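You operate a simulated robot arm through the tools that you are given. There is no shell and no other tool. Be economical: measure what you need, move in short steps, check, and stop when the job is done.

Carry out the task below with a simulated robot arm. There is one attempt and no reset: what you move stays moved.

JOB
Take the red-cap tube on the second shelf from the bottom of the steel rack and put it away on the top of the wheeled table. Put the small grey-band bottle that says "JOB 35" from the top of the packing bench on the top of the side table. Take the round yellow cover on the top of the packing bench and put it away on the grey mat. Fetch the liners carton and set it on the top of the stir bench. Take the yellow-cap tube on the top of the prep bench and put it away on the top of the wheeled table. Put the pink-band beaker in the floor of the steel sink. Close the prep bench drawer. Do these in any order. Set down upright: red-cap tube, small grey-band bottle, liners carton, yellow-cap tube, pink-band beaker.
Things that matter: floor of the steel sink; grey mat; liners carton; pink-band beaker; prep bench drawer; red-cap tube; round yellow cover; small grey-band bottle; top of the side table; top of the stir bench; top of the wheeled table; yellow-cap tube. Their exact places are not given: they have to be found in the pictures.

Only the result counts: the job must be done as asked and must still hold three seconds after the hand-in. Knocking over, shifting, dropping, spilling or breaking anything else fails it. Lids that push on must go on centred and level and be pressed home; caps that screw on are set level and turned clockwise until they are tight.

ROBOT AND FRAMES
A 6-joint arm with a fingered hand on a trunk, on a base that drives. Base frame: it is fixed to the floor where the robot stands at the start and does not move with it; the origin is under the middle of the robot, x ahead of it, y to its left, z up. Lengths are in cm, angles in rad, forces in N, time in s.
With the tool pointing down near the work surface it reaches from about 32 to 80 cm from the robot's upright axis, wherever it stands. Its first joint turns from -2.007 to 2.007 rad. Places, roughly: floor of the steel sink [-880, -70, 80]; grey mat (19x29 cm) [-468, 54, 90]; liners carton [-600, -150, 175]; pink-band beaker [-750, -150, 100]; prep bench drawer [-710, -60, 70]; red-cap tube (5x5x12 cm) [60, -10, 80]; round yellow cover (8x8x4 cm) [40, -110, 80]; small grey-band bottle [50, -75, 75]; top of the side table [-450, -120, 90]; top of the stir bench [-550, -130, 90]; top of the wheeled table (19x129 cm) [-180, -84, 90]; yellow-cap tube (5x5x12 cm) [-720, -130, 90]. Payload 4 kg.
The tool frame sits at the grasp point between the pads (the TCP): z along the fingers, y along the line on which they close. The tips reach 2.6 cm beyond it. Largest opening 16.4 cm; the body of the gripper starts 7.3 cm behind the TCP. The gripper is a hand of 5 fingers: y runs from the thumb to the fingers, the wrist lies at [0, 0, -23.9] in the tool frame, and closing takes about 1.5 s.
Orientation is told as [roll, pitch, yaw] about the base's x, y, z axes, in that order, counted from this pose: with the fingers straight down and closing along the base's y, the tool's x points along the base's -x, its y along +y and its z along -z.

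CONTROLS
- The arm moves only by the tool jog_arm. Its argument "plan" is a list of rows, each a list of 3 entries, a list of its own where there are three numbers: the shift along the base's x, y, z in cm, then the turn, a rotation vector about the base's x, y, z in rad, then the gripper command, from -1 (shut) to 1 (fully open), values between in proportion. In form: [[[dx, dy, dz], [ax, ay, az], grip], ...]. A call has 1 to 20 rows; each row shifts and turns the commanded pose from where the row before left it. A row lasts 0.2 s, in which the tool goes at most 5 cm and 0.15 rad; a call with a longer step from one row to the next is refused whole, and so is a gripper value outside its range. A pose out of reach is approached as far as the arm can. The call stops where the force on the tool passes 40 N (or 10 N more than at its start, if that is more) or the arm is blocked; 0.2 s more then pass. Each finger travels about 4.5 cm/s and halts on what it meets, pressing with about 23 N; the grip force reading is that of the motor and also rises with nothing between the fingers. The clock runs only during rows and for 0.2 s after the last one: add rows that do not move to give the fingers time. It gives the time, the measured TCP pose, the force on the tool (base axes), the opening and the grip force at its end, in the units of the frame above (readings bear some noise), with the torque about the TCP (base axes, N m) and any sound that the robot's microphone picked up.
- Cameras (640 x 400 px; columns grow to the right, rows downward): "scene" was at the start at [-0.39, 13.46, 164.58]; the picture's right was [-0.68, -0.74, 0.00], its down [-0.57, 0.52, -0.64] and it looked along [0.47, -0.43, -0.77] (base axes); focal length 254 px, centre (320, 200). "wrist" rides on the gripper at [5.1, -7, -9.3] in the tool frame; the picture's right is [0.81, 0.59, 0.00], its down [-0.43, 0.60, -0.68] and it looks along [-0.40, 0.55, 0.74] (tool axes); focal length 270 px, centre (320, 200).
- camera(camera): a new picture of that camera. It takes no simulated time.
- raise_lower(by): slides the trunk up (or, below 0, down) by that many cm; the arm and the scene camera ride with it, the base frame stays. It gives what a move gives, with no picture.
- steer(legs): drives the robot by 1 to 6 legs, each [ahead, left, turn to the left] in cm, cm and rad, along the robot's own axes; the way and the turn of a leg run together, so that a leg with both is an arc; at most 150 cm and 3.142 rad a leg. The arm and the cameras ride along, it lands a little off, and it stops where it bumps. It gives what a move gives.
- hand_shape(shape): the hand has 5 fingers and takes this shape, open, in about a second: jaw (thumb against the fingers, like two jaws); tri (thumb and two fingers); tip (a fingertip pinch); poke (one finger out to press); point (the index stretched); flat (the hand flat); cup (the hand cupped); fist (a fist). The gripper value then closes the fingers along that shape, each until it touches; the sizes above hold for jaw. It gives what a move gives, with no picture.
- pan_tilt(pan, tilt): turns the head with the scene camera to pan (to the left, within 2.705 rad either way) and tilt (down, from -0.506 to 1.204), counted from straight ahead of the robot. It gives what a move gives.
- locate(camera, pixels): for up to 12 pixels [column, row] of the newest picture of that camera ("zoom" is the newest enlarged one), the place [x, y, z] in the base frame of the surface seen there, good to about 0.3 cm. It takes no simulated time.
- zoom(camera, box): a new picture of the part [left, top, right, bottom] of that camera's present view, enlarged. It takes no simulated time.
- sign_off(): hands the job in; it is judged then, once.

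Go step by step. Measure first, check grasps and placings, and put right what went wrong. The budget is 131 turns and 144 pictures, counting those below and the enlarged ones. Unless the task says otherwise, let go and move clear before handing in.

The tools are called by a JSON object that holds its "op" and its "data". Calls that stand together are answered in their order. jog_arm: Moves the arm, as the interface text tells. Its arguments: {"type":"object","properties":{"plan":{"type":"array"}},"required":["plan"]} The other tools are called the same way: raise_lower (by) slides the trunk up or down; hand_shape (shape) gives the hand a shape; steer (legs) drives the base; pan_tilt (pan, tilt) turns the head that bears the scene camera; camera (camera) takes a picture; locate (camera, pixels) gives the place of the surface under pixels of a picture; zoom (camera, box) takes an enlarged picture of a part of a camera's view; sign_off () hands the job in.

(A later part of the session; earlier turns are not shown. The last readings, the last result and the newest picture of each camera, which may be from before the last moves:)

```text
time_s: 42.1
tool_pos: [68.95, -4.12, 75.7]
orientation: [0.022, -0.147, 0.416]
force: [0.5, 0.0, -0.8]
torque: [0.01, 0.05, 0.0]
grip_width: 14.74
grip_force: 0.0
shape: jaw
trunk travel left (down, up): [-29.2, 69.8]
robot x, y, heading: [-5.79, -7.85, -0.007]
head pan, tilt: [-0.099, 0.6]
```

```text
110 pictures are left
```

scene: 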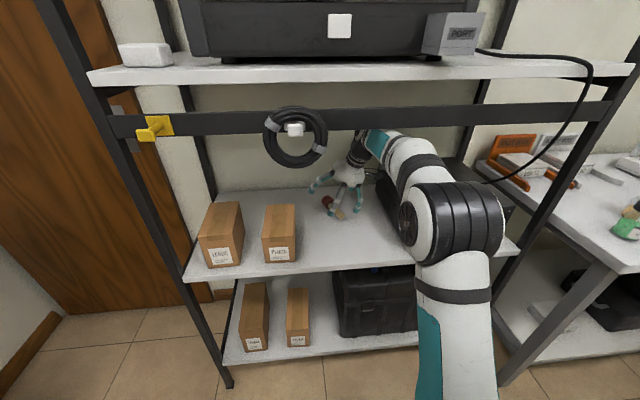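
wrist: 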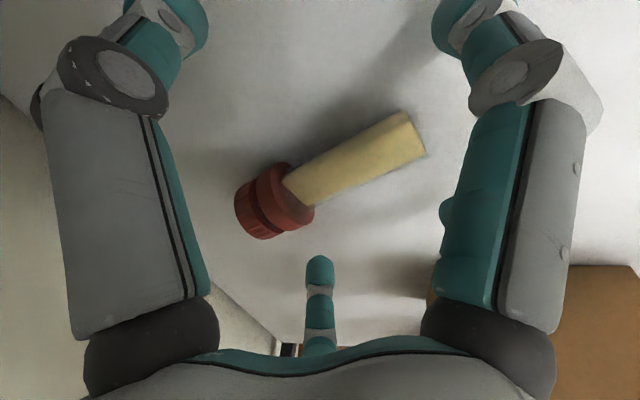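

Well centred (tube centre near (325,180), TCP at (320,200)). Lower 1.7 and close.

{"op": "jog_arm", "data": {"plan": [[[0, 0, -0.9], [0, 0, 0], 0.6], [[0, 0, -0.8], [0, 0, 0], 0.3], [[0, 0, 0], [0, 0, 0], -0.2], [[0, 0, 0], [0, 0, 0], -0.6], [[0, 0, 0], [0, 0, 0], -1], [[0, 0, 0], [0, 0, 0], -1], [[0, 0, 0], [0, 0, 0], -1], [[0, 0, 0], [0, 0, 0], -1], [[0, 0, 0], [0, 0, 0], -1], [[0, 0, 0], [0, 0, 0], -1], [[0, 0, 0], [0, 0, 0], -1]]}}

{"op": "camera", "data": {"camera": "wrist"}}

```text
time_s: 44.5
tool_pos: [68.9, -4.29, 74.14]
orientation: [0.024, -0.151, 0.416]
force: [-1.2, -4.6, 23.7]
torque: [-1.02, 1.18, 0.13]
grip_width: 4.13
grip_force: 23.3
shape: jaw
trunk travel left (down, up): [-29.2, 69.8]
robot x, y, heading: [-5.41, -8.0, -0.004]
head pan, tilt: [-0.099, 0.6]
```

```text
109 pictures are left
```

wrist: 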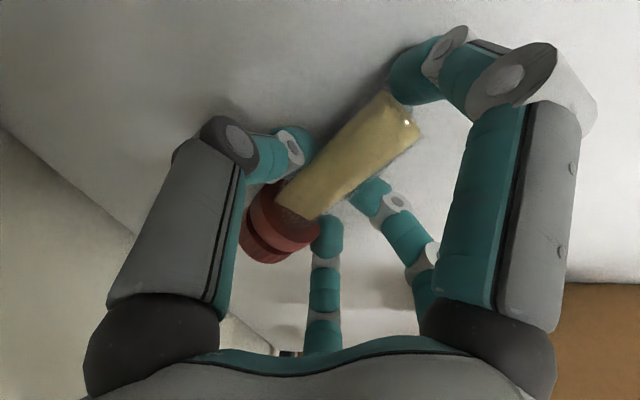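

Gripped. Lift 4 cm and check.

{"op": "jog_arm", "data": {"plan": [[[0, 0, 1], [0, 0, 0], -1], [[0, 0, 1.5], [0, 0, 0], -1], [[0, 0, 1.5], [0, 0, 0], -1]]}}

{"op": "camera", "data": {"camera": "wrist"}}

{"op": "camera", "data": {"camera": "scene"}}

```text
time_s: 45.3
tool_pos: [68.9, -4.17, 78.09]
orientation: [0.027, -0.145, 0.416]
force: [-0.9, -0.2, -1.2]
torque: [-0.02, 0.0, 0.01]
grip_width: 4.11
grip_force: 23.1
shape: jaw
trunk travel left (down, up): [-29.2, 69.8]
robot x, y, heading: [-5.64, -8.13, -0.002]
head pan, tilt: [-0.099, 0.6]
```

```text
108 pictures are left
```

wrist: 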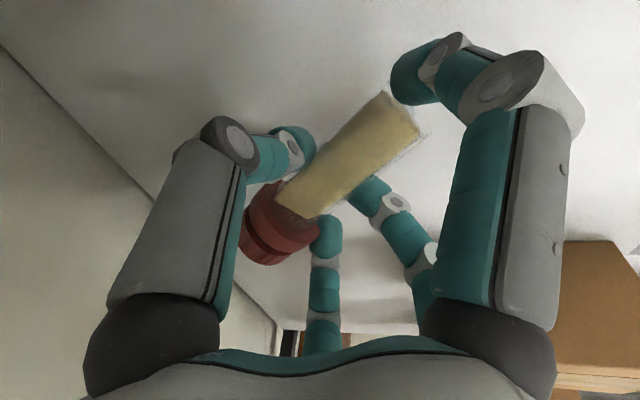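

```text
107 pictures are left
```

scene: 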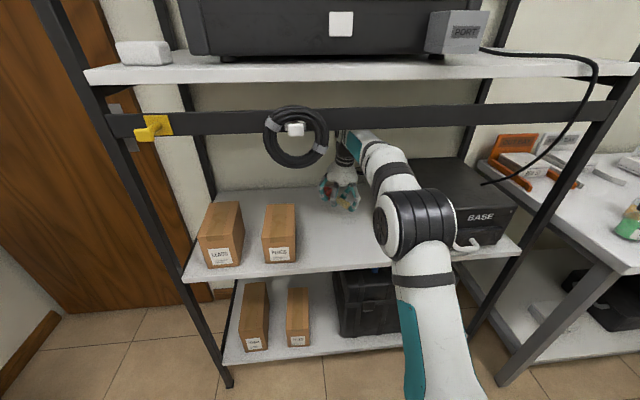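

Held firmly. I ease 2 cm right and drive straight back out of the rack.

{"op": "jog_arm", "data": {"plan": [[[0, -1.5, -0.5], [0, 0, 0], -1], [[0, -1, 0], [0, 0, 0], -1]]}}

{"op": "steer", "data": {"legs": [[-40, 0, 0]]}}

{"op": "pan_tilt", "data": {"pan": 0, "tilt": 0.7}}

{"op": "camera", "data": {"camera": "scene"}}

```text
time_s: 45.9
tool_pos: [69.06, -6.71, 77.74]
orientation: [0.025, -0.146, 0.416]
force: [0.2, -0.4, -0.8]
torque: [-0.01, 0.0, -0.01]
grip_width: 4.11
grip_force: 23.3
shape: jaw
trunk travel left (down, up): [-29.2, 69.8]
robot x, y, heading: [-5.31, -7.67, -0.008]
head pan, tilt: [-0.099, 0.6]
```

```text
time_s: 48.4
tool_pos: [29.11, -6.5, 77.56]
orientation: [0.024, -0.148, 0.415]
force: [0.2, -0.4, -1.5]
torque: [-0.02, 0.02, -0.02]
grip_width: 4.08
grip_force: 23.4
shape: jaw
trunk travel left (down, up): [-29.2, 69.8]
robot x, y, heading: [-45.51, -8.23, -0.008]
head pan, tilt: [-0.099, 0.6]
```

```text
time_s: 49.0
tool_pos: [29.05, -6.48, 77.56]
orientation: [0.025, -0.145, 0.414]
force: [-0.1, -0.7, -0.5]
torque: [-0.02, 0.0, 0.01]
grip_width: 4.11
grip_force: 22.7
shape: jaw
trunk travel left (down, up): [-29.2, 69.8]
robot x, y, heading: [-45.33, -8.0, -0.009]
head pan, tilt: [0.0, 0.7]
```

```text
106 pictures are left
```

scene: 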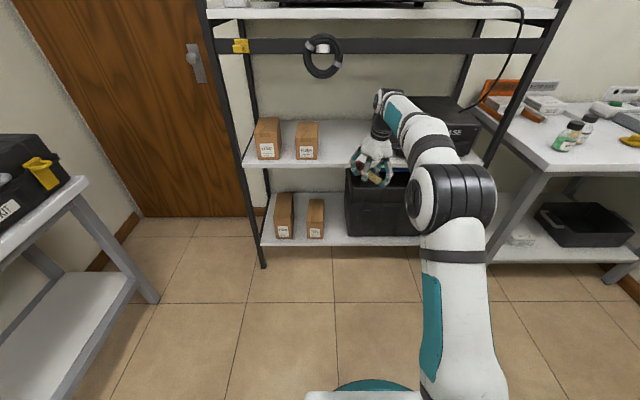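

Out of the rack with the tube. I raise the trunk and pitch the hand forward to turn the tube cap-up.

{"op": "raise_lower", "data": {"by": 25}}

{"op": "jog_arm", "data": {"plan": [[[0, 0, 0], [0.042, -0.133, 0], -1], [[0, 0, 0], [0.042, -0.133, 0], -1], [[0, 0, 0], [0.042, -0.133, 0], -1], [[0, 0, 0], [0.042, -0.133, 0], -1], [[0, 0, 0], [0.042, -0.133, 0], -1], [[0, 0, 0], [0.042, -0.133, 0], -1], [[0, 0, 0], [0.042, -0.133, 0], -1], [[0, 0, 0], [0.042, -0.133, 0], -1], [[0, 0, 0], [0.042, -0.133, 0], -1], [[0, 0, 0], [0.042, -0.133, 0], -1]]}}

{"op": "camera", "data": {"camera": "scene"}}

{"op": "camera", "data": {"camera": "wrist"}}

```text
time_s: 51.6
tool_pos: [29.18, -6.48, 102.55]
orientation: [0.025, -0.147, 0.415]
force: [0.8, 0.1, -0.6]
torque: [-0.04, 0.01, 0.04]
grip_width: 4.09
grip_force: 22.6
shape: jaw
trunk travel left (down, up): [-54.2, 44.8]
robot x, y, heading: [-45.6, -7.75, -0.005]
head pan, tilt: [0.0, 0.7]
```

```text
time_s: 53.8
tool_pos: [29.24, -6.54, 102.6]
orientation: [-0.098, -0.908, 0.481]
force: [-0.3, 0.4, -1.4]
torque: [-0.01, 0.0, -0.02]
grip_width: 4.08
grip_force: 22.7
shape: jaw
out of reach, approached as far as the arm can: row 6, 7, 8, 9, 10
trunk travel left (down, up): [-54.2, 44.8]
robot x, y, heading: [-45.57, -7.87, -0.003]
head pan, tilt: [0.0, 0.7]
```

```text
105 pictures are left
```

scene: 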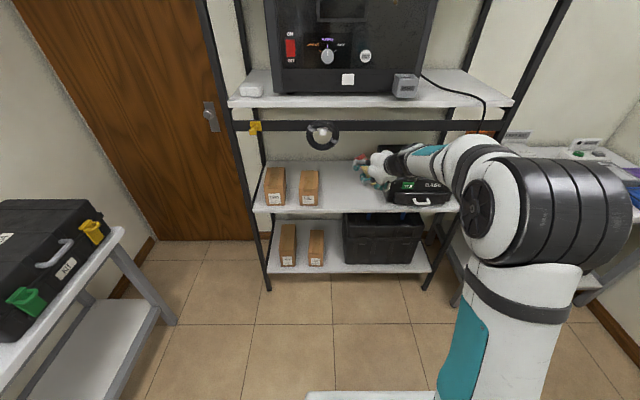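

```text
104 pictures are left
```

wrist: 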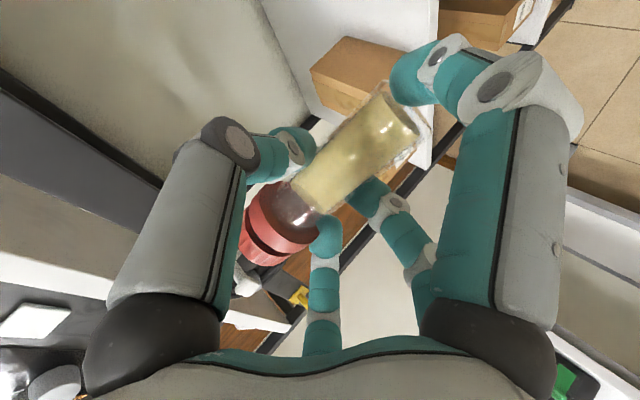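

The wrist limits pitch at this height; lifting the hand relative to the trunk levels the forearm. I lift and continue turning.

{"op": "jog_arm", "data": {"plan": [[[-2, 0, 4], [0, 0, 0], -1], [[-2, 0, 4], [0, 0, 0], -1], [[-2, 0, 4], [0, 0, 0], -1], [[-2, 0, 4], [0, 0, 0], -1], [[-2, 0, 4], [0.06, -0.133, 0], -1], [[0, 0, 2], [0.06, -0.133, 0], -1], [[0, 0, 2], [0.06, -0.133, 0], -1], [[0, 0, 2], [0.06, -0.133, 0], -1], [[0, 0, 0], [0.06, -0.133, 0], -1]]}}

{"op": "camera", "data": {"camera": "scene"}}

{"op": "pan_tilt", "data": {"pan": 2.7, "tilt": 0.5}}

{"op": "camera", "data": {"camera": "scene"}}

{"op": "locate", "data": {"camera": "scene", "pixels": [[320, 50], [320, 150], [320, 250], [320, 350], [100, 200], [200, 200], [450, 200], [550, 200], [200, 350], [450, 350], [100, 350], [550, 350]]}}

```text
time_s: 55.8
tool_pos: [18.88, -5.01, 133.7]
orientation: [-0.153, -1.397, 0.517]
force: [-0.1, 0.4, -1.1]
torque: [-0.01, 0.01, 0.0]
grip_width: 4.08
grip_force: 22.7
shape: jaw
out of reach, approached as far as the arm can: row 7, 8, 9
trunk travel left (down, up): [-54.2, 44.8]
robot x, y, heading: [-45.53, -7.99, -0.003]
head pan, tilt: [0.0, 0.7]
```

```text
103 pictures are left
```

scene: 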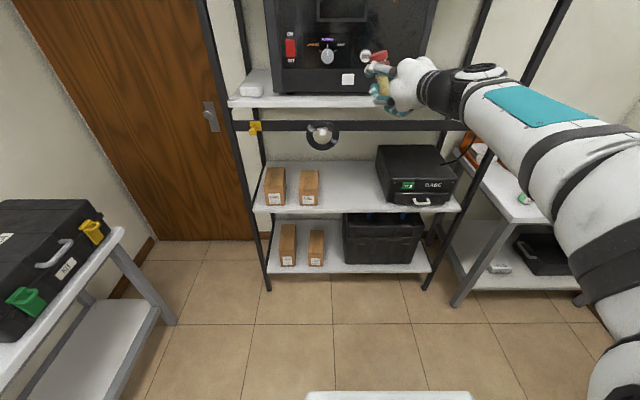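

```text
time_s: 58.2
tool_pos: [18.88, -5.0, 133.6]
orientation: [-0.156, -1.399, 0.519]
force: [0.1, -0.7, -1.2]
torque: [-0.03, 0.02, 0.0]
grip_width: 4.1
grip_force: 22.8
shape: jaw
trunk travel left (down, up): [-54.2, 44.8]
robot x, y, heading: [-45.49, -7.74, -0.005]
head pan, tilt: [2.7, 0.499]
```

```text
102 pictures are left
```

scene: 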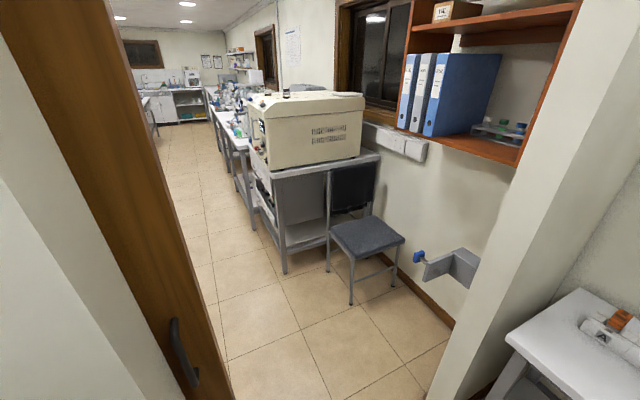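

```text
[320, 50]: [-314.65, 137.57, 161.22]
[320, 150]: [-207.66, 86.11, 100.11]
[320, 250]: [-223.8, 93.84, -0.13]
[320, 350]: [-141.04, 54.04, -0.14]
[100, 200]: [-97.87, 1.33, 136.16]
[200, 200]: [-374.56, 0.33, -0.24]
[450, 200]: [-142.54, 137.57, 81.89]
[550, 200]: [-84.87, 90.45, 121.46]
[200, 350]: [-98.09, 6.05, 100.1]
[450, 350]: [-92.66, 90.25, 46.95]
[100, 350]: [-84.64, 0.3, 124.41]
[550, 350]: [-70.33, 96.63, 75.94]
```

The tube is now nearly upright in the hand. The doorway spans y≈6..90 at x≈-90; I check the left table's front edge before sidestepping.

{"op": "pan_tilt", "data": {"pan": 1.6, "tilt": 0.9}}

{"op": "camera", "data": {"camera": "scene"}}

{"op": "locate", "data": {"camera": "scene", "pixels": [[300, 100], [200, 100], [400, 100], [300, 150], [200, 150], [400, 150], [100, 150], [300, 200], [120, 100], [500, 150], [450, 200], [300, 250]]}}

```text
time_s: 59.5
tool_pos: [18.95, -4.9, 133.57]
orientation: [-0.154, -1.398, 0.518]
force: [0.0, -0.6, -1.0]
torque: [-0.02, -0.01, 0.01]
grip_width: 4.06
grip_force: 22.8
shape: jaw
trunk travel left (down, up): [-54.2, 44.8]
robot x, y, heading: [-45.6, -8.08, -0.005]
head pan, tilt: [1.6, 0.901]
```

```text
101 pictures are left
```

scene: 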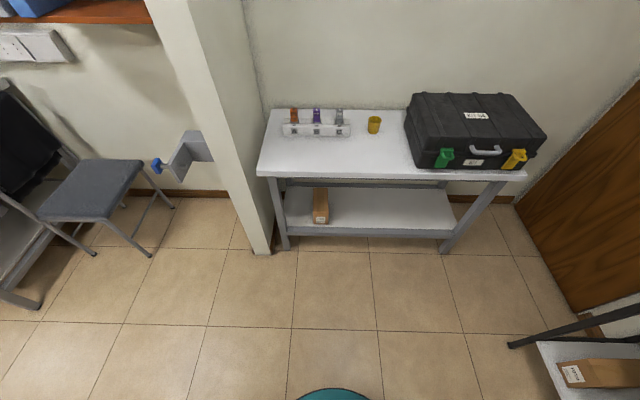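

```text
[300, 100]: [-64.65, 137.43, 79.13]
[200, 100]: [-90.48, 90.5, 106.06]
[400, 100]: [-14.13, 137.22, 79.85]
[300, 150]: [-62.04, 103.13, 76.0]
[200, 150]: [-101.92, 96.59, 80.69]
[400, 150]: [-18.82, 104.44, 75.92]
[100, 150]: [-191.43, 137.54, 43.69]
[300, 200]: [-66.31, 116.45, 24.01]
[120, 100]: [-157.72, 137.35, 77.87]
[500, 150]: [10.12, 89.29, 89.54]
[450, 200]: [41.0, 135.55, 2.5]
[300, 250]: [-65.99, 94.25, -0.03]
```

Path is clear. I sidestep left and back out through the doorway.

{"op": "steer", "data": {"legs": [[0, 54, 0], [-110, 0, 0]]}}

{"op": "pan_tilt", "data": {"pan": -2.2, "tilt": 0.6}}

{"op": "camera", "data": {"camera": "scene"}}

{"op": "pan_tilt", "data": {"pan": 2.7, "tilt": 0.5}}

{"op": "camera", "data": {"camera": "scene"}}

```text
time_s: 67.9
tool_pos: [-91.14, 49.86, 133.62]
orientation: [-0.156, -1.397, 0.502]
force: [0.6, 0.5, -1.5]
torque: [0.02, 0.0, 0.0]
grip_width: 4.07
grip_force: 23.1
shape: jaw
trunk travel left (down, up): [-54.2, 44.8]
robot x, y, heading: [-155.73, 48.06, -0.022]
head pan, tilt: [1.6, 0.901]
```

```text
time_s: 71.0
tool_pos: [-91.12, 49.72, 133.64]
orientation: [-0.154, -1.398, 0.502]
force: [-1.2, 0.4, -1.1]
torque: [0.0, 0.0, 0.0]
grip_width: 4.06
grip_force: 23.0
shape: jaw
trunk travel left (down, up): [-54.2, 44.8]
robot x, y, heading: [-155.44, 48.08, -0.024]
head pan, tilt: [-2.201, 0.6]
```

```text
100 pictures are left
```

scene: 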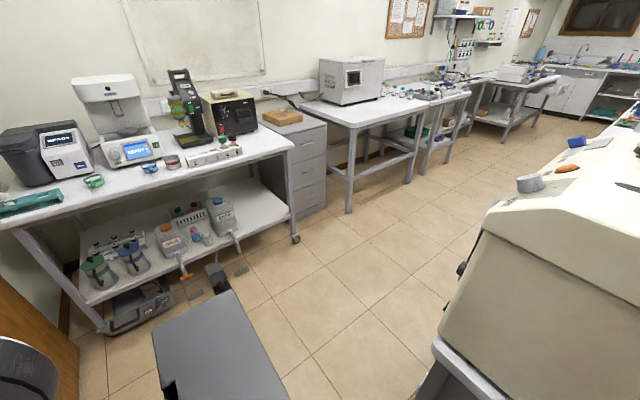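

```text
time_s: 74.9
tool_pos: [-91.09, 49.91, 133.44]
orientation: [-0.155, -1.399, 0.499]
force: [0.3, -0.3, -0.1]
torque: [0.0, -0.02, 0.02]
grip_width: 3.71
grip_force: 22.7
shape: jaw
trunk travel left (down, up): [-54.2, 44.8]
robot x, y, heading: [-155.69, 48.12, -0.024]
head pan, tilt: [2.7, 0.499]
```

```text
99 pictures are left
```

scene: 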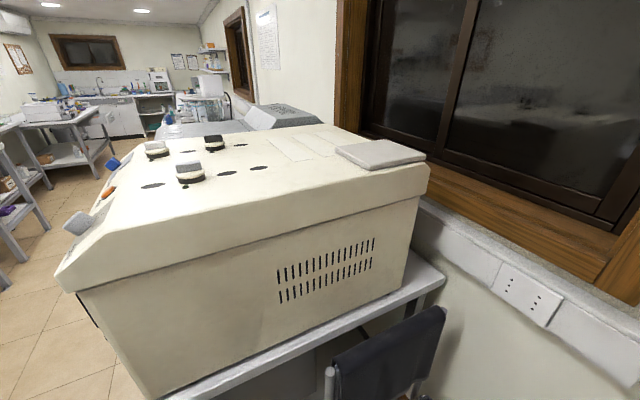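

The wheeled table is the bench with equipment in the left view (front strip free). I measure it and check the tube grip.

{"op": "pan_tilt", "data": {"pan": -2.0, "tilt": 0.6}}

{"op": "camera", "data": {"camera": "scene"}}

{"op": "locate", "data": {"camera": "scene", "pixels": [[60, 218], [130, 195], [160, 185], [210, 170], [250, 160], [290, 140], [330, 130], [345, 145], [110, 180], [235, 175], [300, 152], [50, 205]]}}

{"op": "camera", "data": {"camera": "wrist"}}

```text
time_s: 78.6
tool_pos: [-91.2, 49.76, 133.54]
orientation: [-0.157, -1.397, 0.5]
force: [-0.1, -0.2, -0.9]
torque: [0.01, 0.01, 0.02]
grip_width: 3.68
grip_force: 22.8
shape: jaw
trunk travel left (down, up): [-54.2, 44.8]
robot x, y, heading: [-155.6, 47.73, -0.021]
head pan, tilt: [-2.0, 0.6]
```

```text
98 pictures are left
```

scene: 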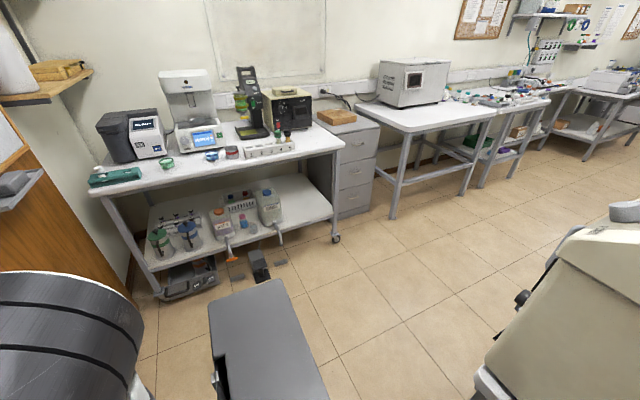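

```text
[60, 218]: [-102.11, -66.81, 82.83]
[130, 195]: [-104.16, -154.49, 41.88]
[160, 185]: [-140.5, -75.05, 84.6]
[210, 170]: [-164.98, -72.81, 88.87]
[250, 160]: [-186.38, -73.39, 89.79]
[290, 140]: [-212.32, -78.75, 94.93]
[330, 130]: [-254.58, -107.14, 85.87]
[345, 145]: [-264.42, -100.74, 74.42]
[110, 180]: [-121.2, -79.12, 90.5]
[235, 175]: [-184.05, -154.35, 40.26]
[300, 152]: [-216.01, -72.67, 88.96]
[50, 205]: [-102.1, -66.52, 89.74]
```

```text
97 pictures are left
```

wrist: 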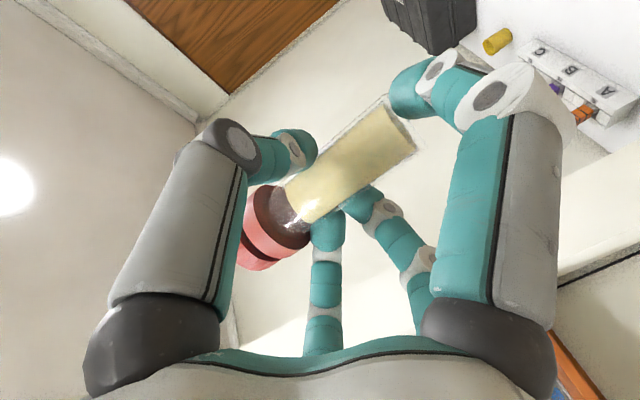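

{"op": "zoom", "data": {"camera": "scene", "box": [80, 100, 360, 220]}}

{"op": "locate", "data": {"camera": "scene", "pixels": [[155, 172], [185, 165], [190, 160], [213, 165], [225, 160], [240, 162], [260, 158], [280, 152], [310, 140], [325, 143], [170, 175], [200, 168]]}}

```text
2.29 times, centred on (220, 160) of scene
```

zoom: 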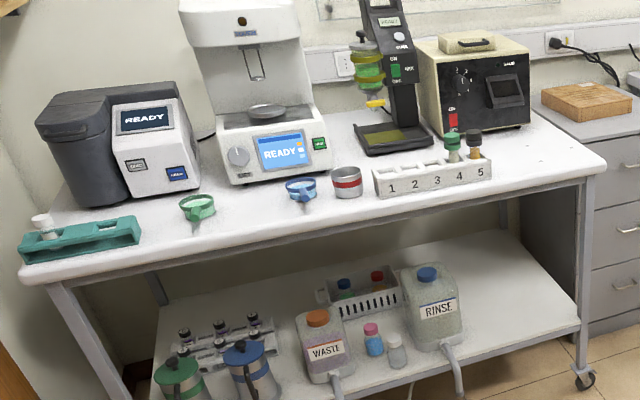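

```text
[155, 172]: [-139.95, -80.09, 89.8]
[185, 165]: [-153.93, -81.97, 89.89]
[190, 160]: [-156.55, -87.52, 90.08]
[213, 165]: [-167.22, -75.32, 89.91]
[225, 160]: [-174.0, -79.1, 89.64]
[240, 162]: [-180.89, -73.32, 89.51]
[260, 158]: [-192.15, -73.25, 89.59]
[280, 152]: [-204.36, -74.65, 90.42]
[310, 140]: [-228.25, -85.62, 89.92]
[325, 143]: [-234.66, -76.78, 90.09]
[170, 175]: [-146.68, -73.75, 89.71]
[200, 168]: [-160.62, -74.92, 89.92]
```

{"op": "locate", "data": {"camera": "scene", "pixels": [[440, 300], [500, 350], [480, 380], [560, 240], [620, 220], [550, 270], [420, 380], [500, 280], [280, 146], [300, 142]]}}

```text
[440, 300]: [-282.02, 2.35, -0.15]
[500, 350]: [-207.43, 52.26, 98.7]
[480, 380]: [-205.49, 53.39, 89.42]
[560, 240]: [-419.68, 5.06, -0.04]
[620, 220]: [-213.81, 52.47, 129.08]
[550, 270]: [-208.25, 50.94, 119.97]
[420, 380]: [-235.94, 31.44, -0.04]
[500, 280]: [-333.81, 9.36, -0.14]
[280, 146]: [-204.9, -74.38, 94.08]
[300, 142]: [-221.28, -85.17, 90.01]
```

Corridor clear enough (machine corner at (-205,50)). I move out, turn right to face the table, and sidestep to x≈-228.

{"op": "steer", "data": {"legs": [[-25, -38, 0], [0, 0, -1.55], [0, -46, 0]]}}

{"op": "pan_tilt", "data": {"pan": 0.0, "tilt": 0.6}}

{"op": "camera", "data": {"camera": "scene"}}

```text
time_s: 87.5
tool_pos: [-224.23, -53.99, 133.68]
orientation: [-0.155, -1.398, -1.049]
force: [-0.3, 0.4, -0.7]
torque: [0.02, 0.01, 0.02]
grip_width: 3.67
grip_force: 22.8
shape: jaw
trunk travel left (down, up): [-54.2, 44.8]
robot x, y, heading: [-227.71, 10.79, -1.573]
head pan, tilt: [-2.0, 0.6]
```

```text
time_s: 89.4
tool_pos: [-224.18, -53.78, 133.56]
orientation: [-0.155, -1.398, -1.045]
force: [0.6, -0.2, -2.2]
torque: [-0.01, -0.01, 0.02]
grip_width: 3.65
grip_force: 23.1
shape: jaw
trunk travel left (down, up): [-54.2, 44.8]
robot x, y, heading: [-227.73, 10.42, -1.568]
head pan, tilt: [0.0, 0.6]
```

```text
95 pictures are left
```

scene: 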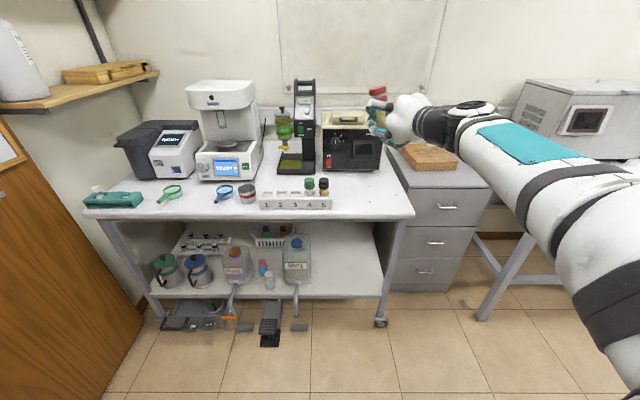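

{"op": "zoom", "data": {"camera": "scene", "box": [340, 70, 440, 160]}}

{"op": "locate", "data": {"camera": "zoom", "pixels": [[230, 150], [230, 180], [245, 280], [255, 330], [240, 250]]}}

{"op": "locate", "data": {"camera": "wrist", "pixels": [[270, 230], [290, 205], [340, 170], [395, 130]]}}

```text
4.44 times, centred on (390, 115) of scene
```

zoom: 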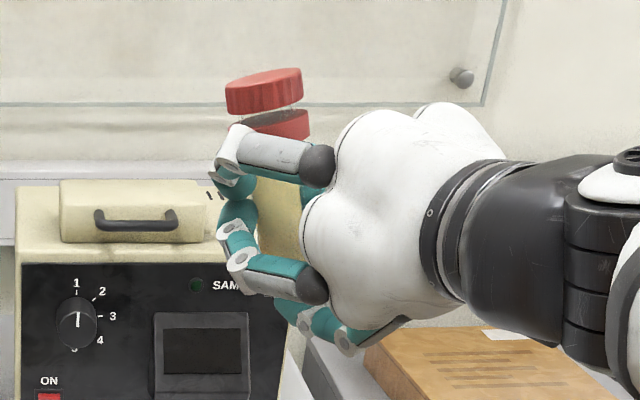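

```text
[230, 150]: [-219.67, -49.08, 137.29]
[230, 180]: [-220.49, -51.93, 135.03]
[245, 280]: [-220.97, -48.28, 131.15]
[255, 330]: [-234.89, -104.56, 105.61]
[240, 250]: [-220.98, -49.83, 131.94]
```

```text
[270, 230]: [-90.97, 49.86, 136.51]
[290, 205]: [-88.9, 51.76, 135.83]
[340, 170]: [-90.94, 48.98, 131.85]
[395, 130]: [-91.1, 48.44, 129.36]
```

{"op": "zoom", "data": {"camera": "wrist", "box": [200, 60, 460, 290]}}

{"op": "locate", "data": {"camera": "wrist", "pixels": [[255, 225], [268, 222], [300, 200], [320, 185], [340, 170], [360, 155], [380, 138], [395, 125], [375, 120], [385, 150]]}}

```text
1.74 times, centred on (330, 175) of wrist
```

zoom: 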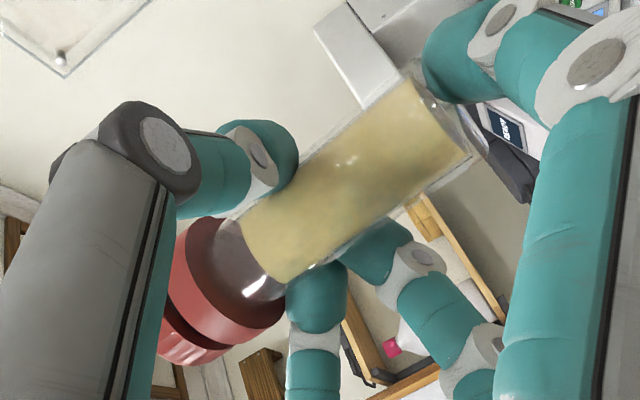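

```text
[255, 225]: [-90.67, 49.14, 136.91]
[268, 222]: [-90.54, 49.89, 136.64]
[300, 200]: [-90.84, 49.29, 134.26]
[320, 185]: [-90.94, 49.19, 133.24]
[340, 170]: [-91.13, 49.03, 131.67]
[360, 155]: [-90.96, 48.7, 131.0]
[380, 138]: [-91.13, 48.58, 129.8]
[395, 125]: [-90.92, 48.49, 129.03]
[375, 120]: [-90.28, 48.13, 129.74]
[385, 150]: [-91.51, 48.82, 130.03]
```

{"op": "camera", "data": {"camera": "wrist"}}

{"op": "locate", "data": {"camera": "wrist", "pixels": [[490, 95], [540, 110], [520, 200], [410, 95], [430, 80], [395, 125], [340, 170], [540, 300], [400, 265]]}}

```text
92 pictures are left
```

wrist: 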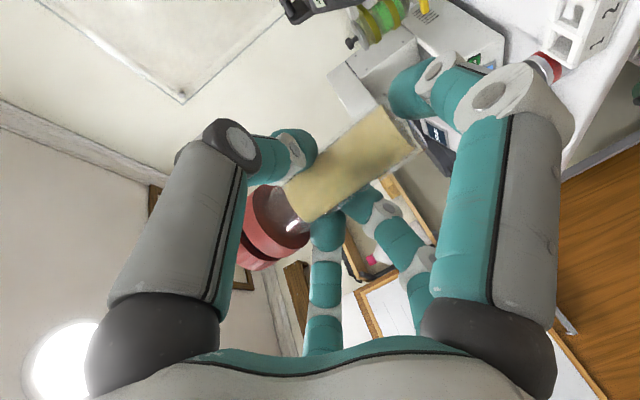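

```text
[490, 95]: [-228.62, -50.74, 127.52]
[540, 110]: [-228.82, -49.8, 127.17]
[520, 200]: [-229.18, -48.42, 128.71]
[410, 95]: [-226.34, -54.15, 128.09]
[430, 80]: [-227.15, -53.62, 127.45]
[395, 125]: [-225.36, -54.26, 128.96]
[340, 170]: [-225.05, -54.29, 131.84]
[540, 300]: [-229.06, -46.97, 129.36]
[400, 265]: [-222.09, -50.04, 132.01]
```

One finger would reach below the tube's bottom, so I must regrasp. I pitch the hand back down to lay the tube on the free right end of the wheeled table (x -222..-240).

{"op": "jog_arm", "data": {"plan": [[[0, 0, -2], [0.125, 0.063, 0], -1], [[0, 0, -2], [0.125, 0.063, 0], -1], [[0, 0, -2], [0.125, 0.063, 0], -1], [[0, 0, -3], [0.125, 0.063, 0], -1], [[0, -1, -3], [0.125, 0.063, 0], -1], [[0, -1, -3], [0.125, 0.063, 0], -1], [[-1, -1, -3], [0.125, 0.063, 0], -1], [[-1, -1, -3], [0.125, 0.063, 0], -1], [[-1, -1, -3], [0.125, 0.063, 0], -1]]}}

{"op": "camera", "data": {"camera": "wrist"}}

{"op": "locate", "data": {"camera": "wrist", "pixels": [[260, 225], [300, 200], [340, 170], [390, 130]]}}

```text
time_s: 91.4
tool_pos: [-227.13, -58.84, 109.62]
orientation: [-0.1, -0.135, -1.093]
force: [0.3, 0.7, -0.8]
torque: [-0.01, 0.02, 0.0]
grip_width: 3.66
grip_force: 23.3
shape: jaw
trunk travel left (down, up): [-54.2, 44.8]
robot x, y, heading: [-227.46, 10.52, -1.568]
head pan, tilt: [0.0, 0.6]
```

```text
91 pictures are left
```

wrist: 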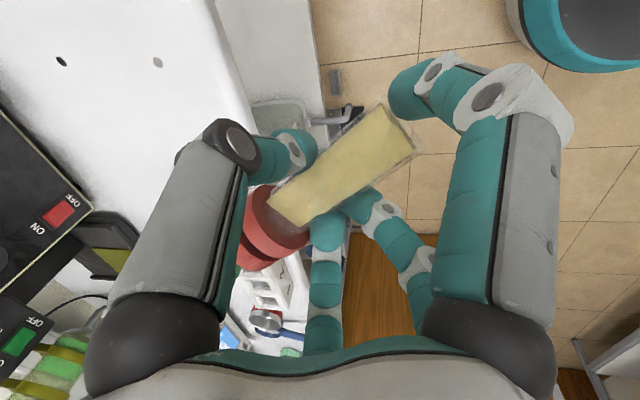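

```text
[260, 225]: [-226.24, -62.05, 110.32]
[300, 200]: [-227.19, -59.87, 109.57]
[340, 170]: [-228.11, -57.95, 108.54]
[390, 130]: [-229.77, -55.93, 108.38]
```

{"op": "steer", "data": {"legs": [[27, -4, 0]]}}

{"op": "jog_arm", "data": {"plan": [[[0, 0, -2.5], [0.087, 0.05, 0], -1], [[0, 0, -2.5], [0.087, 0.05, 0], -1], [[0, 0, -2.5], [0, 0, 0], -1], [[0, 0, -2.5], [0, 0, 0], -1], [[0, 0, -2], [0, 0, 0], -1]]}}

{"op": "camera", "data": {"camera": "wrist"}}

{"op": "camera", "data": {"camera": "scene"}}

```text
time_s: 93.4
tool_pos: [-231.03, -85.88, 109.58]
orientation: [-0.096, -0.138, -1.095]
force: [-0.7, -0.6, -0.6]
torque: [0.03, -0.01, 0.0]
grip_width: 3.67
grip_force: 22.6
shape: jaw
trunk travel left (down, up): [-54.2, 44.8]
robot x, y, heading: [-231.34, -15.88, -1.568]
head pan, tilt: [0.0, 0.6]
```

```text
time_s: 94.6
tool_pos: [-231.32, -84.61, 95.91]
orientation: [-0.107, 0.063, -1.091]
force: [0.4, 0.2, -1.2]
torque: [0.01, 0.04, -0.04]
grip_width: 3.68
grip_force: 23.0
shape: jaw
out of reach, approached as far as the arm can: row 2
trunk travel left (down, up): [-54.2, 44.8]
robot x, y, heading: [-231.37, -16.93, -1.57]
head pan, tilt: [0.0, 0.6]
```

```text
90 pictures are left
```

wrist: 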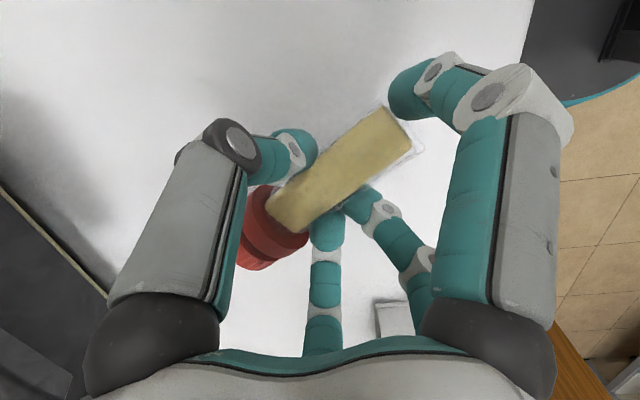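

```text
89 pictures are left
```

scene: 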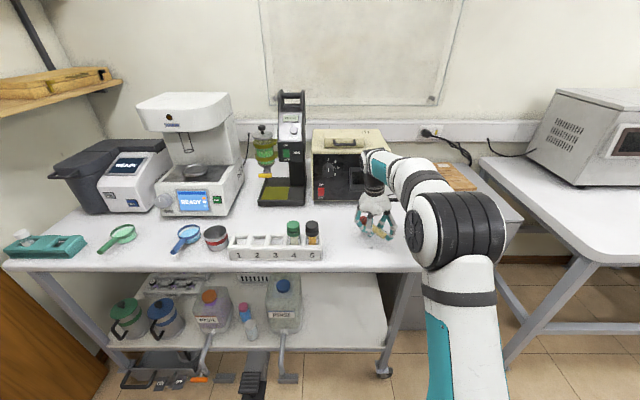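

Well placed over free table. Lower to contact and release.

{"op": "jog_arm", "data": {"plan": [[[0, 0, -1], [0, 0, 0], -1], [[0, 0, -0.8], [0, 0, 0], -1], [[0, 0, -0.6], [0, 0, 0], -1]]}}

{"op": "jog_arm", "data": {"plan": [[[0, 0, 0], [0, 0, 0], -0.6], [[0, 0, 0], [0, 0, 0], -0.2], [[0, 0, 0], [0, 0, 0], 0.2], [[0, 0, 0], [0, 0, 0], 0.5], [[0, 0, 0], [0, 0, 0], 0.7], [[0, 0, 0], [0, 0, 0], 0.7], [[0, 0, 2], [0, 0, 0], 0.7], [[0, 0, 3], [0, 0, 0], 0.7]]}}

{"op": "camera", "data": {"camera": "wrist"}}

```text
time_s: 95.4
tool_pos: [-231.22, -84.58, 93.79]
orientation: [-0.111, 0.06, -1.095]
force: [0.2, -0.2, -0.8]
torque: [-0.03, -0.02, -0.03]
grip_width: 3.65
grip_force: 22.6
shape: jaw
trunk travel left (down, up): [-54.2, 44.8]
robot x, y, heading: [-231.49, -16.49, -1.565]
head pan, tilt: [0.0, 0.6]
```

```text
time_s: 97.2
tool_pos: [-231.3, -84.55, 98.79]
orientation: [-0.107, 0.062, -1.094]
force: [0.4, 0.1, 1.1]
torque: [-0.03, -0.02, 0.02]
grip_width: 13.9
grip_force: 0.1
shape: jaw
trunk travel left (down, up): [-54.2, 44.8]
robot x, y, heading: [-231.7, -16.3, -1.572]
head pan, tilt: [0.0, 0.6]
```

```text
88 pictures are left
```

wrist: 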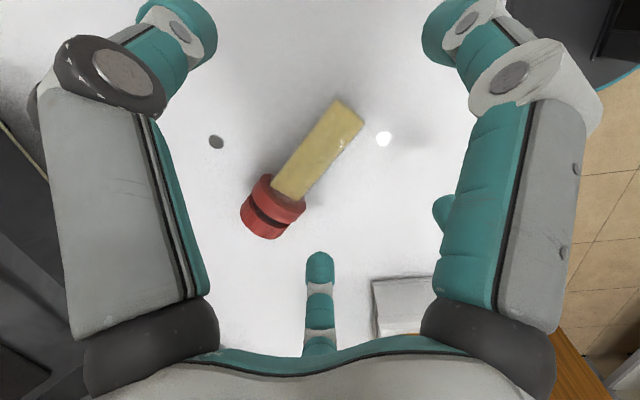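

Tube lies free. Locate its ends for the regrasp.

{"op": "locate", "data": {"camera": "wrist", "pixels": [[255, 225], [270, 200], [285, 185], [315, 150], [350, 112], [390, 300], [320, 260]]}}

```text
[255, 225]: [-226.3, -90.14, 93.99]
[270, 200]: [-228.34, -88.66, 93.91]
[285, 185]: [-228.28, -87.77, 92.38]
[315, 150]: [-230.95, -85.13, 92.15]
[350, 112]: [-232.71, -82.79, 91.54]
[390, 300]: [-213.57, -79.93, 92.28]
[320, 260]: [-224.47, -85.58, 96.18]
```

Tube direction yaw ≈ -0.86. I rotate the claw so a gap faces the tube's bottom end, shift toward the cap, and look.

{"op": "jog_arm", "data": {"plan": [[[0.4, -0.45, 0], [-0.002, -0.06, 0], 0.7], [[0.4, -0.45, 0], [-0.002, -0.06, 0], 0.7], [[0.4, -0.45, 0], [0, 0, 0.136], 0.7], [[0.4, -0.45, 0], [0, 0, 0.136], 0.7], [[0.4, -0.45, 0], [0, 0, 0.136], 0.7], [[0.25, -0.4, 0], [0, 0, 0.136], 0.7]]}}

{"op": "camera", "data": {"camera": "wrist"}}

```text
time_s: 98.6
tool_pos: [-229.02, -87.28, 98.56]
orientation: [-0.001, 0.004, -0.543]
force: [0.0, 0.3, -0.3]
torque: [-0.04, -0.04, 0.03]
grip_width: 13.93
grip_force: 0.0
shape: jaw
trunk travel left (down, up): [-54.2, 44.8]
robot x, y, heading: [-231.34, -16.51, -1.566]
head pan, tilt: [0.0, 0.6]
```

```text
87 pictures are left
```

wrist: 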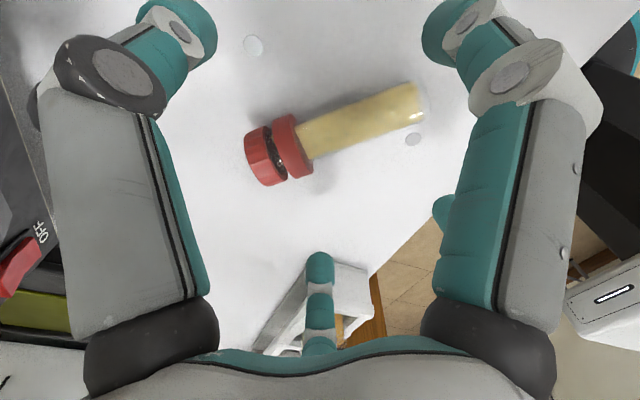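

{"op": "locate", "data": {"camera": "wrist", "pixels": [[50, 215], [20, 100], [25, 160], [255, 150], [415, 100], [350, 280]]}}

```text
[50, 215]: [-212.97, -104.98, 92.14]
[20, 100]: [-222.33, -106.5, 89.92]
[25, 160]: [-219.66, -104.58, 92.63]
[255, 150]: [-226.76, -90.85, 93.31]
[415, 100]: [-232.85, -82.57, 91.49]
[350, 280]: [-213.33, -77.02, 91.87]
```

Clear. Descend and close.

{"op": "jog_arm", "data": {"plan": [[[0, 0, -2], [0, 0, 0], 0.7], [[0, 0, -2], [0, 0, 0], 0.7], [[0, 0, -1.2], [0, 0, 0], 0.6], [[0, 0, 0], [0, 0, 0], 0.2], [[0, 0, 0], [0, 0, 0], -0.2], [[0, 0, 0], [0, 0, 0], -0.6], [[0, 0, 0], [0, 0, 0], -1], [[0, 0, 0], [0, 0, 0], -1], [[0, 0, 0], [0, 0, 0], -1], [[0, 0, 0], [0, 0, 0], -1], [[0, 0, 0], [0, 0, 0], -1], [[0, 0, 0], [0, 0, 0], -1]]}}

{"op": "camera", "data": {"camera": "wrist"}}

```text
time_s: 101.2
tool_pos: [-228.88, -87.19, 93.48]
orientation: [-0.002, 0.004, -0.548]
force: [0.3, -0.2, -1.9]
torque: [-0.06, 0.03, 0.02]
grip_width: 3.6
grip_force: 23.0
shape: jaw
trunk travel left (down, up): [-54.2, 44.8]
robot x, y, heading: [-231.65, -16.15, -1.568]
head pan, tilt: [0.0, 0.6]
```

```text
86 pictures are left
```

wrist: 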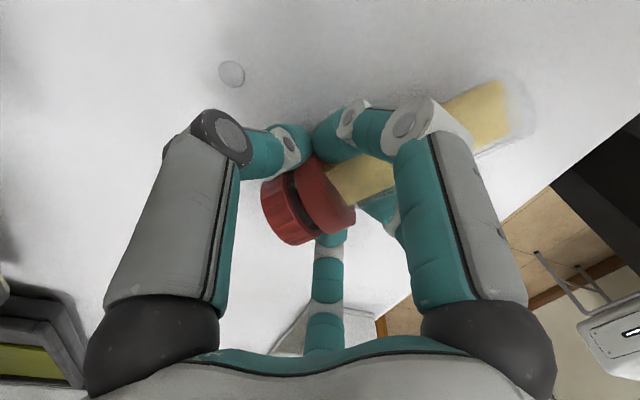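

Great grasp: the bottom protrudes freely at (500,110). Lift and turn the tube cap-up.

{"op": "jog_arm", "data": {"plan": [[[0, 0, 3], [0, 0, 0], -1], [[0, 1, 4], [0, 0, 0], -1], [[0, 1, 4], [0, 0, 0], -1], [[0, 1, 4], [0, 0, 0], -1], [[0, 1, 4], [-0.106, -0.091, 0], -1], [[0, 1, 4], [-0.106, -0.091, 0], -1], [[0, 1, 4], [-0.106, -0.091, 0], -1], [[0, 1, 4], [-0.106, -0.091, 0], -1], [[0, 1, 4], [-0.106, -0.091, 0], -1], [[0, 1, 4], [-0.106, -0.091, 0], -1], [[0, 0, 2], [-0.106, -0.091, 0], -1], [[0, 0, 0], [-0.106, -0.091, 0], -1], [[0, 0, 0], [-0.106, -0.091, 0], -1], [[0, 0, 0], [-0.106, -0.091, 0], -1], [[0, 0, 0], [-0.106, -0.091, 0], -1]]}}

{"op": "camera", "data": {"camera": "wrist"}}

{"op": "camera", "data": {"camera": "scene"}}

```text
time_s: 104.4
tool_pos: [-219.15, -76.67, 149.22]
orientation: [-1.326, -1.268, 0.458]
force: [0.8, 0.6, -0.7]
torque: [0.01, -0.02, -0.04]
grip_width: 3.56
grip_force: 22.7
shape: jaw
out of reach, approached as far as the arm can: row 3, 4, 12, 13, 14, 15
trunk travel left (down, up): [-54.2, 44.8]
robot x, y, heading: [-231.67, -16.62, -1.57]
head pan, tilt: [0.0, 0.6]
```

```text
85 pictures are left
```

wrist: 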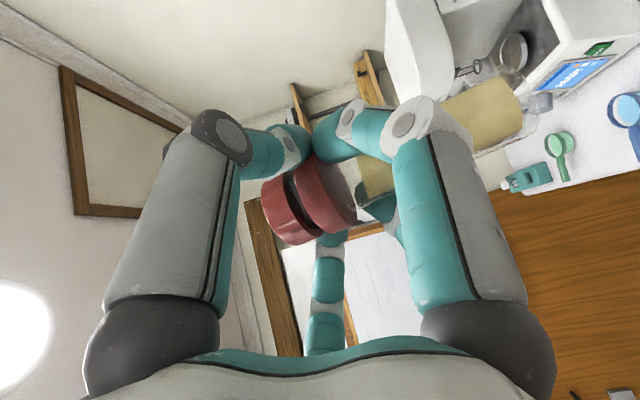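

```text
84 pictures are left
```

scene: 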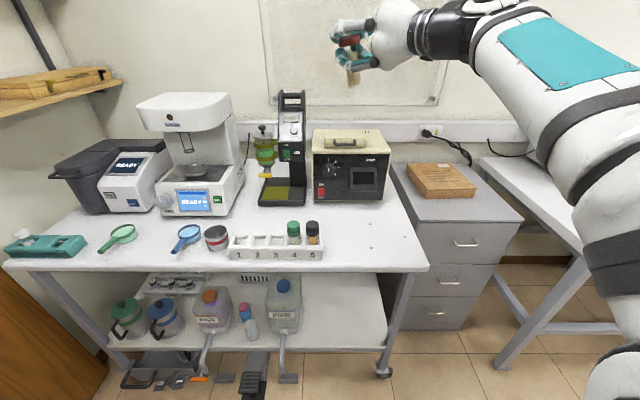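

Nearly upright. I measure the tube's axis from this view.

{"op": "zoom", "data": {"camera": "scene", "box": [310, 10, 410, 100]}}

{"op": "locate", "data": {"camera": "wrist", "pixels": [[290, 215], [325, 195], [370, 180], [450, 125], [480, 115], [510, 105], [480, 95], [490, 135]]}}

{"op": "locate", "data": {"camera": "scene", "pixels": [[349, 41], [353, 75], [352, 82]]}}

```text
4.44 times, centred on (360, 55) of scene
```

zoom: 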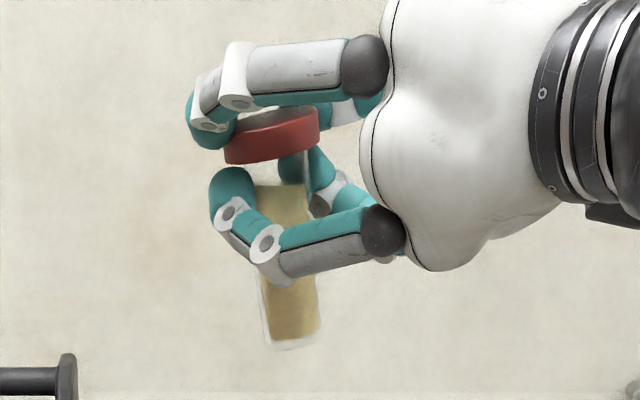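

```text
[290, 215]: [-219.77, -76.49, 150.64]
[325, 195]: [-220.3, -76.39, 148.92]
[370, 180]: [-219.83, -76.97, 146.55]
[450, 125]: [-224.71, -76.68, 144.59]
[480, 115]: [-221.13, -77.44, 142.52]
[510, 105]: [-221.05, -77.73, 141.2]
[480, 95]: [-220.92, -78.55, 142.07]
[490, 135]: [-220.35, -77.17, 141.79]
```

```text
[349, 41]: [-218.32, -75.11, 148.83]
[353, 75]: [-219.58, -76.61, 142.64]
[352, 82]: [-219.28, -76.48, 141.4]
```

The tube leans about 0.25 rad sideways; I roll it upright, then drive to put it over the free table end.

{"op": "jog_arm", "data": {"plan": [[[0, 0, 0], [0.085, -0.095, 0], -1], [[0, 0, 0], [0.085, -0.095, 0], -1], [[0, 0, 0], [0, 0, 0], -1]]}}

{"op": "steer", "data": {"legs": [[8, -10.5, 0]]}}

{"op": "raise_lower", "data": {"by": -40}}

{"op": "camera", "data": {"camera": "scene"}}

{"op": "camera", "data": {"camera": "wrist"}}

```text
time_s: 105.2
tool_pos: [-219.39, -76.72, 149.16]
orientation: [-0.947, -1.499, 0.095]
force: [-0.3, 0.2, -0.5]
torque: [-0.04, -0.01, 0.0]
grip_width: 3.59
grip_force: 23.3
shape: jaw
trunk travel left (down, up): [-54.2, 44.8]
robot x, y, heading: [-231.63, -16.19, -1.568]
head pan, tilt: [0.0, 0.6]
```

```text
time_s: 106.5
tool_pos: [-229.81, -85.05, 149.19]
orientation: [-0.947, -1.496, 0.091]
force: [0.0, 0.7, -0.4]
torque: [0.0, -0.01, 0.03]
grip_width: 3.54
grip_force: 23.2
shape: jaw
trunk travel left (down, up): [-54.2, 44.8]
robot x, y, heading: [-241.87, -24.53, -1.57]
head pan, tilt: [0.0, 0.6]
```

```text
time_s: 110.3
tool_pos: [-229.85, -84.95, 109.17]
orientation: [-0.953, -1.498, 0.097]
force: [0.1, 0.0, -0.3]
torque: [0.01, 0.01, 0.03]
grip_width: 3.55
grip_force: 23.3
shape: jaw
trunk travel left (down, up): [-14.2, 84.8]
robot x, y, heading: [-241.85, -24.55, -1.572]
head pan, tilt: [0.0, 0.6]
```

```text
82 pictures are left
```

scene: 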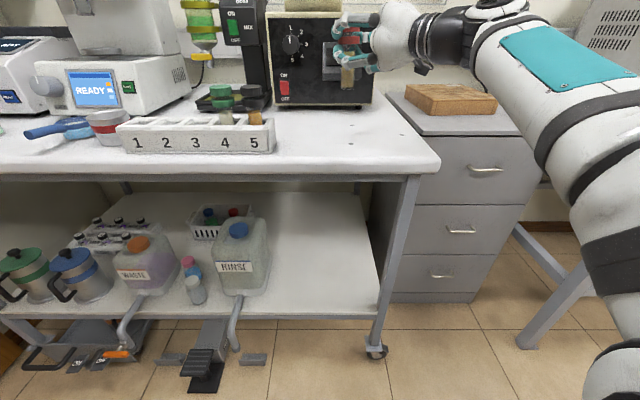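

```text
81 pictures are left
```

wrist: 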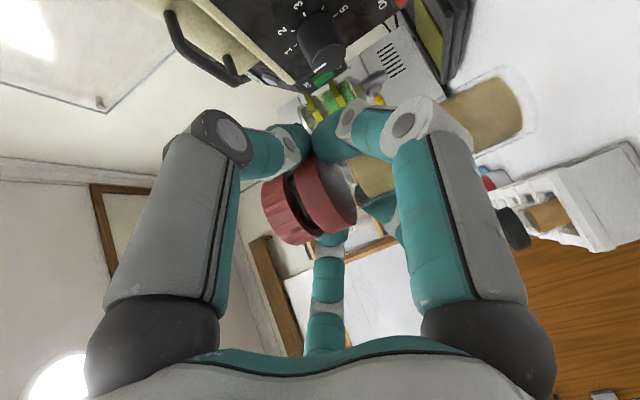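

{"op": "zoom", "data": {"camera": "scene", "box": [300, 0, 420, 110]}}

{"op": "locate", "data": {"camera": "zoom", "pixels": [[250, 150], [275, 205], [265, 340], [265, 380], [240, 380], [285, 375]]}}

{"op": "locate", "data": {"camera": "wrist", "pixels": [[370, 180], [450, 125], [480, 115], [512, 100]]}}

```text
3.64 times, centred on (360, 55) of scene
```

zoom: 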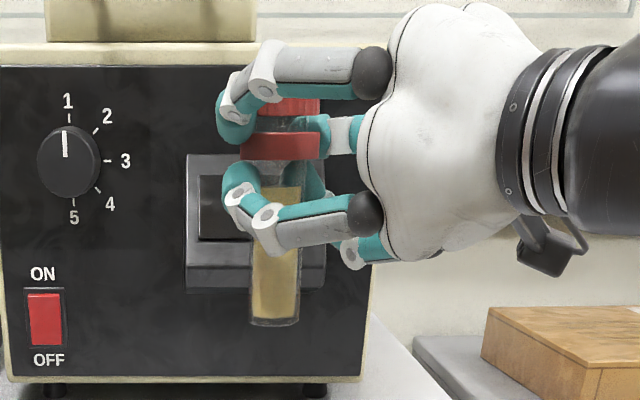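

```text
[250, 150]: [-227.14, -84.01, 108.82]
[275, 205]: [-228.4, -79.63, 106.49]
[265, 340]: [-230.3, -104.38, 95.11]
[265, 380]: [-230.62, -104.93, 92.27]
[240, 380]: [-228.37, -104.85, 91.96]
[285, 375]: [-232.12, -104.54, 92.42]
```

```text
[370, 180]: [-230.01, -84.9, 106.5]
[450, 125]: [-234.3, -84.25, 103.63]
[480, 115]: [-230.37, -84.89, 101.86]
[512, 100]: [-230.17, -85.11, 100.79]
```

The tube is upright, bottom ≈10 cm above the table. I lower with the trunk and then in small steps to contact.

{"op": "raise_lower", "data": {"by": -9}}

{"op": "jog_arm", "data": {"plan": [[[0, 0, -0.4], [0, 0, 0], -1], [[0, 0, -0.4], [0, 0, 0], -1], [[0, 0, -0.3], [0, 0, 0], -1]]}}

{"op": "zoom", "data": {"camera": "scene", "box": [300, 0, 420, 110]}}

```text
time_s: 111.5
tool_pos: [-229.81, -85.1, 100.13]
orientation: [-0.953, -1.498, 0.097]
force: [0.0, 1.0, -0.9]
torque: [-0.04, -0.01, 0.02]
grip_width: 3.57
grip_force: 23.8
shape: jaw
trunk travel left (down, up): [-5.2, 93.8]
robot x, y, heading: [-241.83, -24.35, -1.569]
head pan, tilt: [0.0, 0.6]
```

```text
time_s: 112.3
tool_pos: [-229.74, -85.0, 99.06]
orientation: [-0.952, -1.497, 0.1]
force: [0.5, 0.2, -1.8]
torque: [-0.03, 0.03, 0.02]
grip_width: 3.55
grip_force: 22.7
shape: jaw
trunk travel left (down, up): [-5.2, 93.8]
robot x, y, heading: [-241.77, -24.67, -1.575]
head pan, tilt: [0.0, 0.6]
```

```text
3.64 times, centred on (360, 55) of scene
```

zoom: 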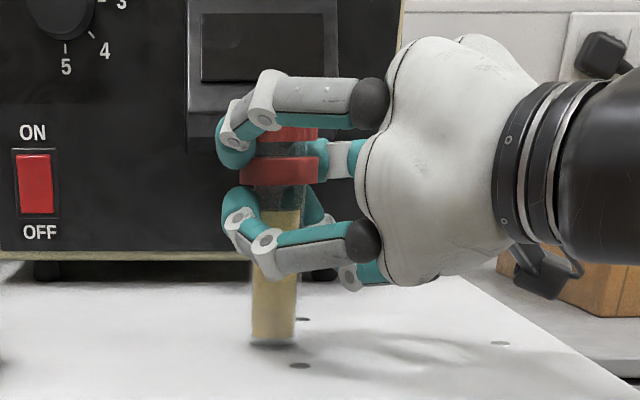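

Not touching yet. A few more small steps down.

{"op": "jog_arm", "data": {"plan": [[[0, 0, -0.3], [0, 0, 0], -1], [[0, 0, -0.3], [0, 0, 0], -1], [[0, 0, -0.2], [0, 0, 0], -1]]}}

{"op": "zoom", "data": {"camera": "scene", "box": [320, 40, 400, 110]}}

```text
time_s: 113.1
tool_pos: [-229.85, -84.87, 98.63]
orientation: [-1.058, -1.497, 0.201]
force: [-1.0, -2.6, 24.8]
torque: [-0.59, -0.31, -0.04]
grip_width: 3.56
grip_force: 22.8
shape: jaw
trunk travel left (down, up): [-5.2, 93.8]
robot x, y, heading: [-242.07, -25.36, -1.569]
head pan, tilt: [0.0, 0.6]
```

```text
5.71 times, centred on (360, 75) of scene
```

zoom: 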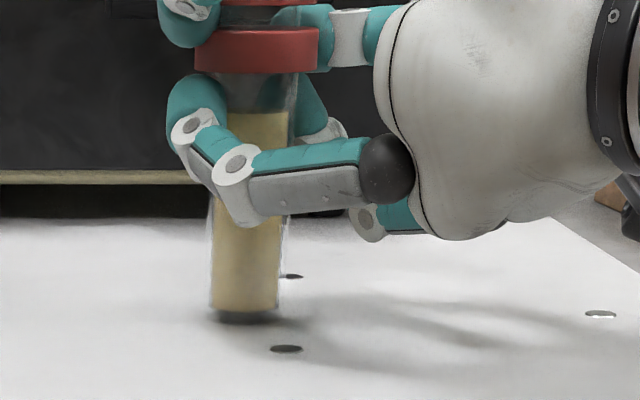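

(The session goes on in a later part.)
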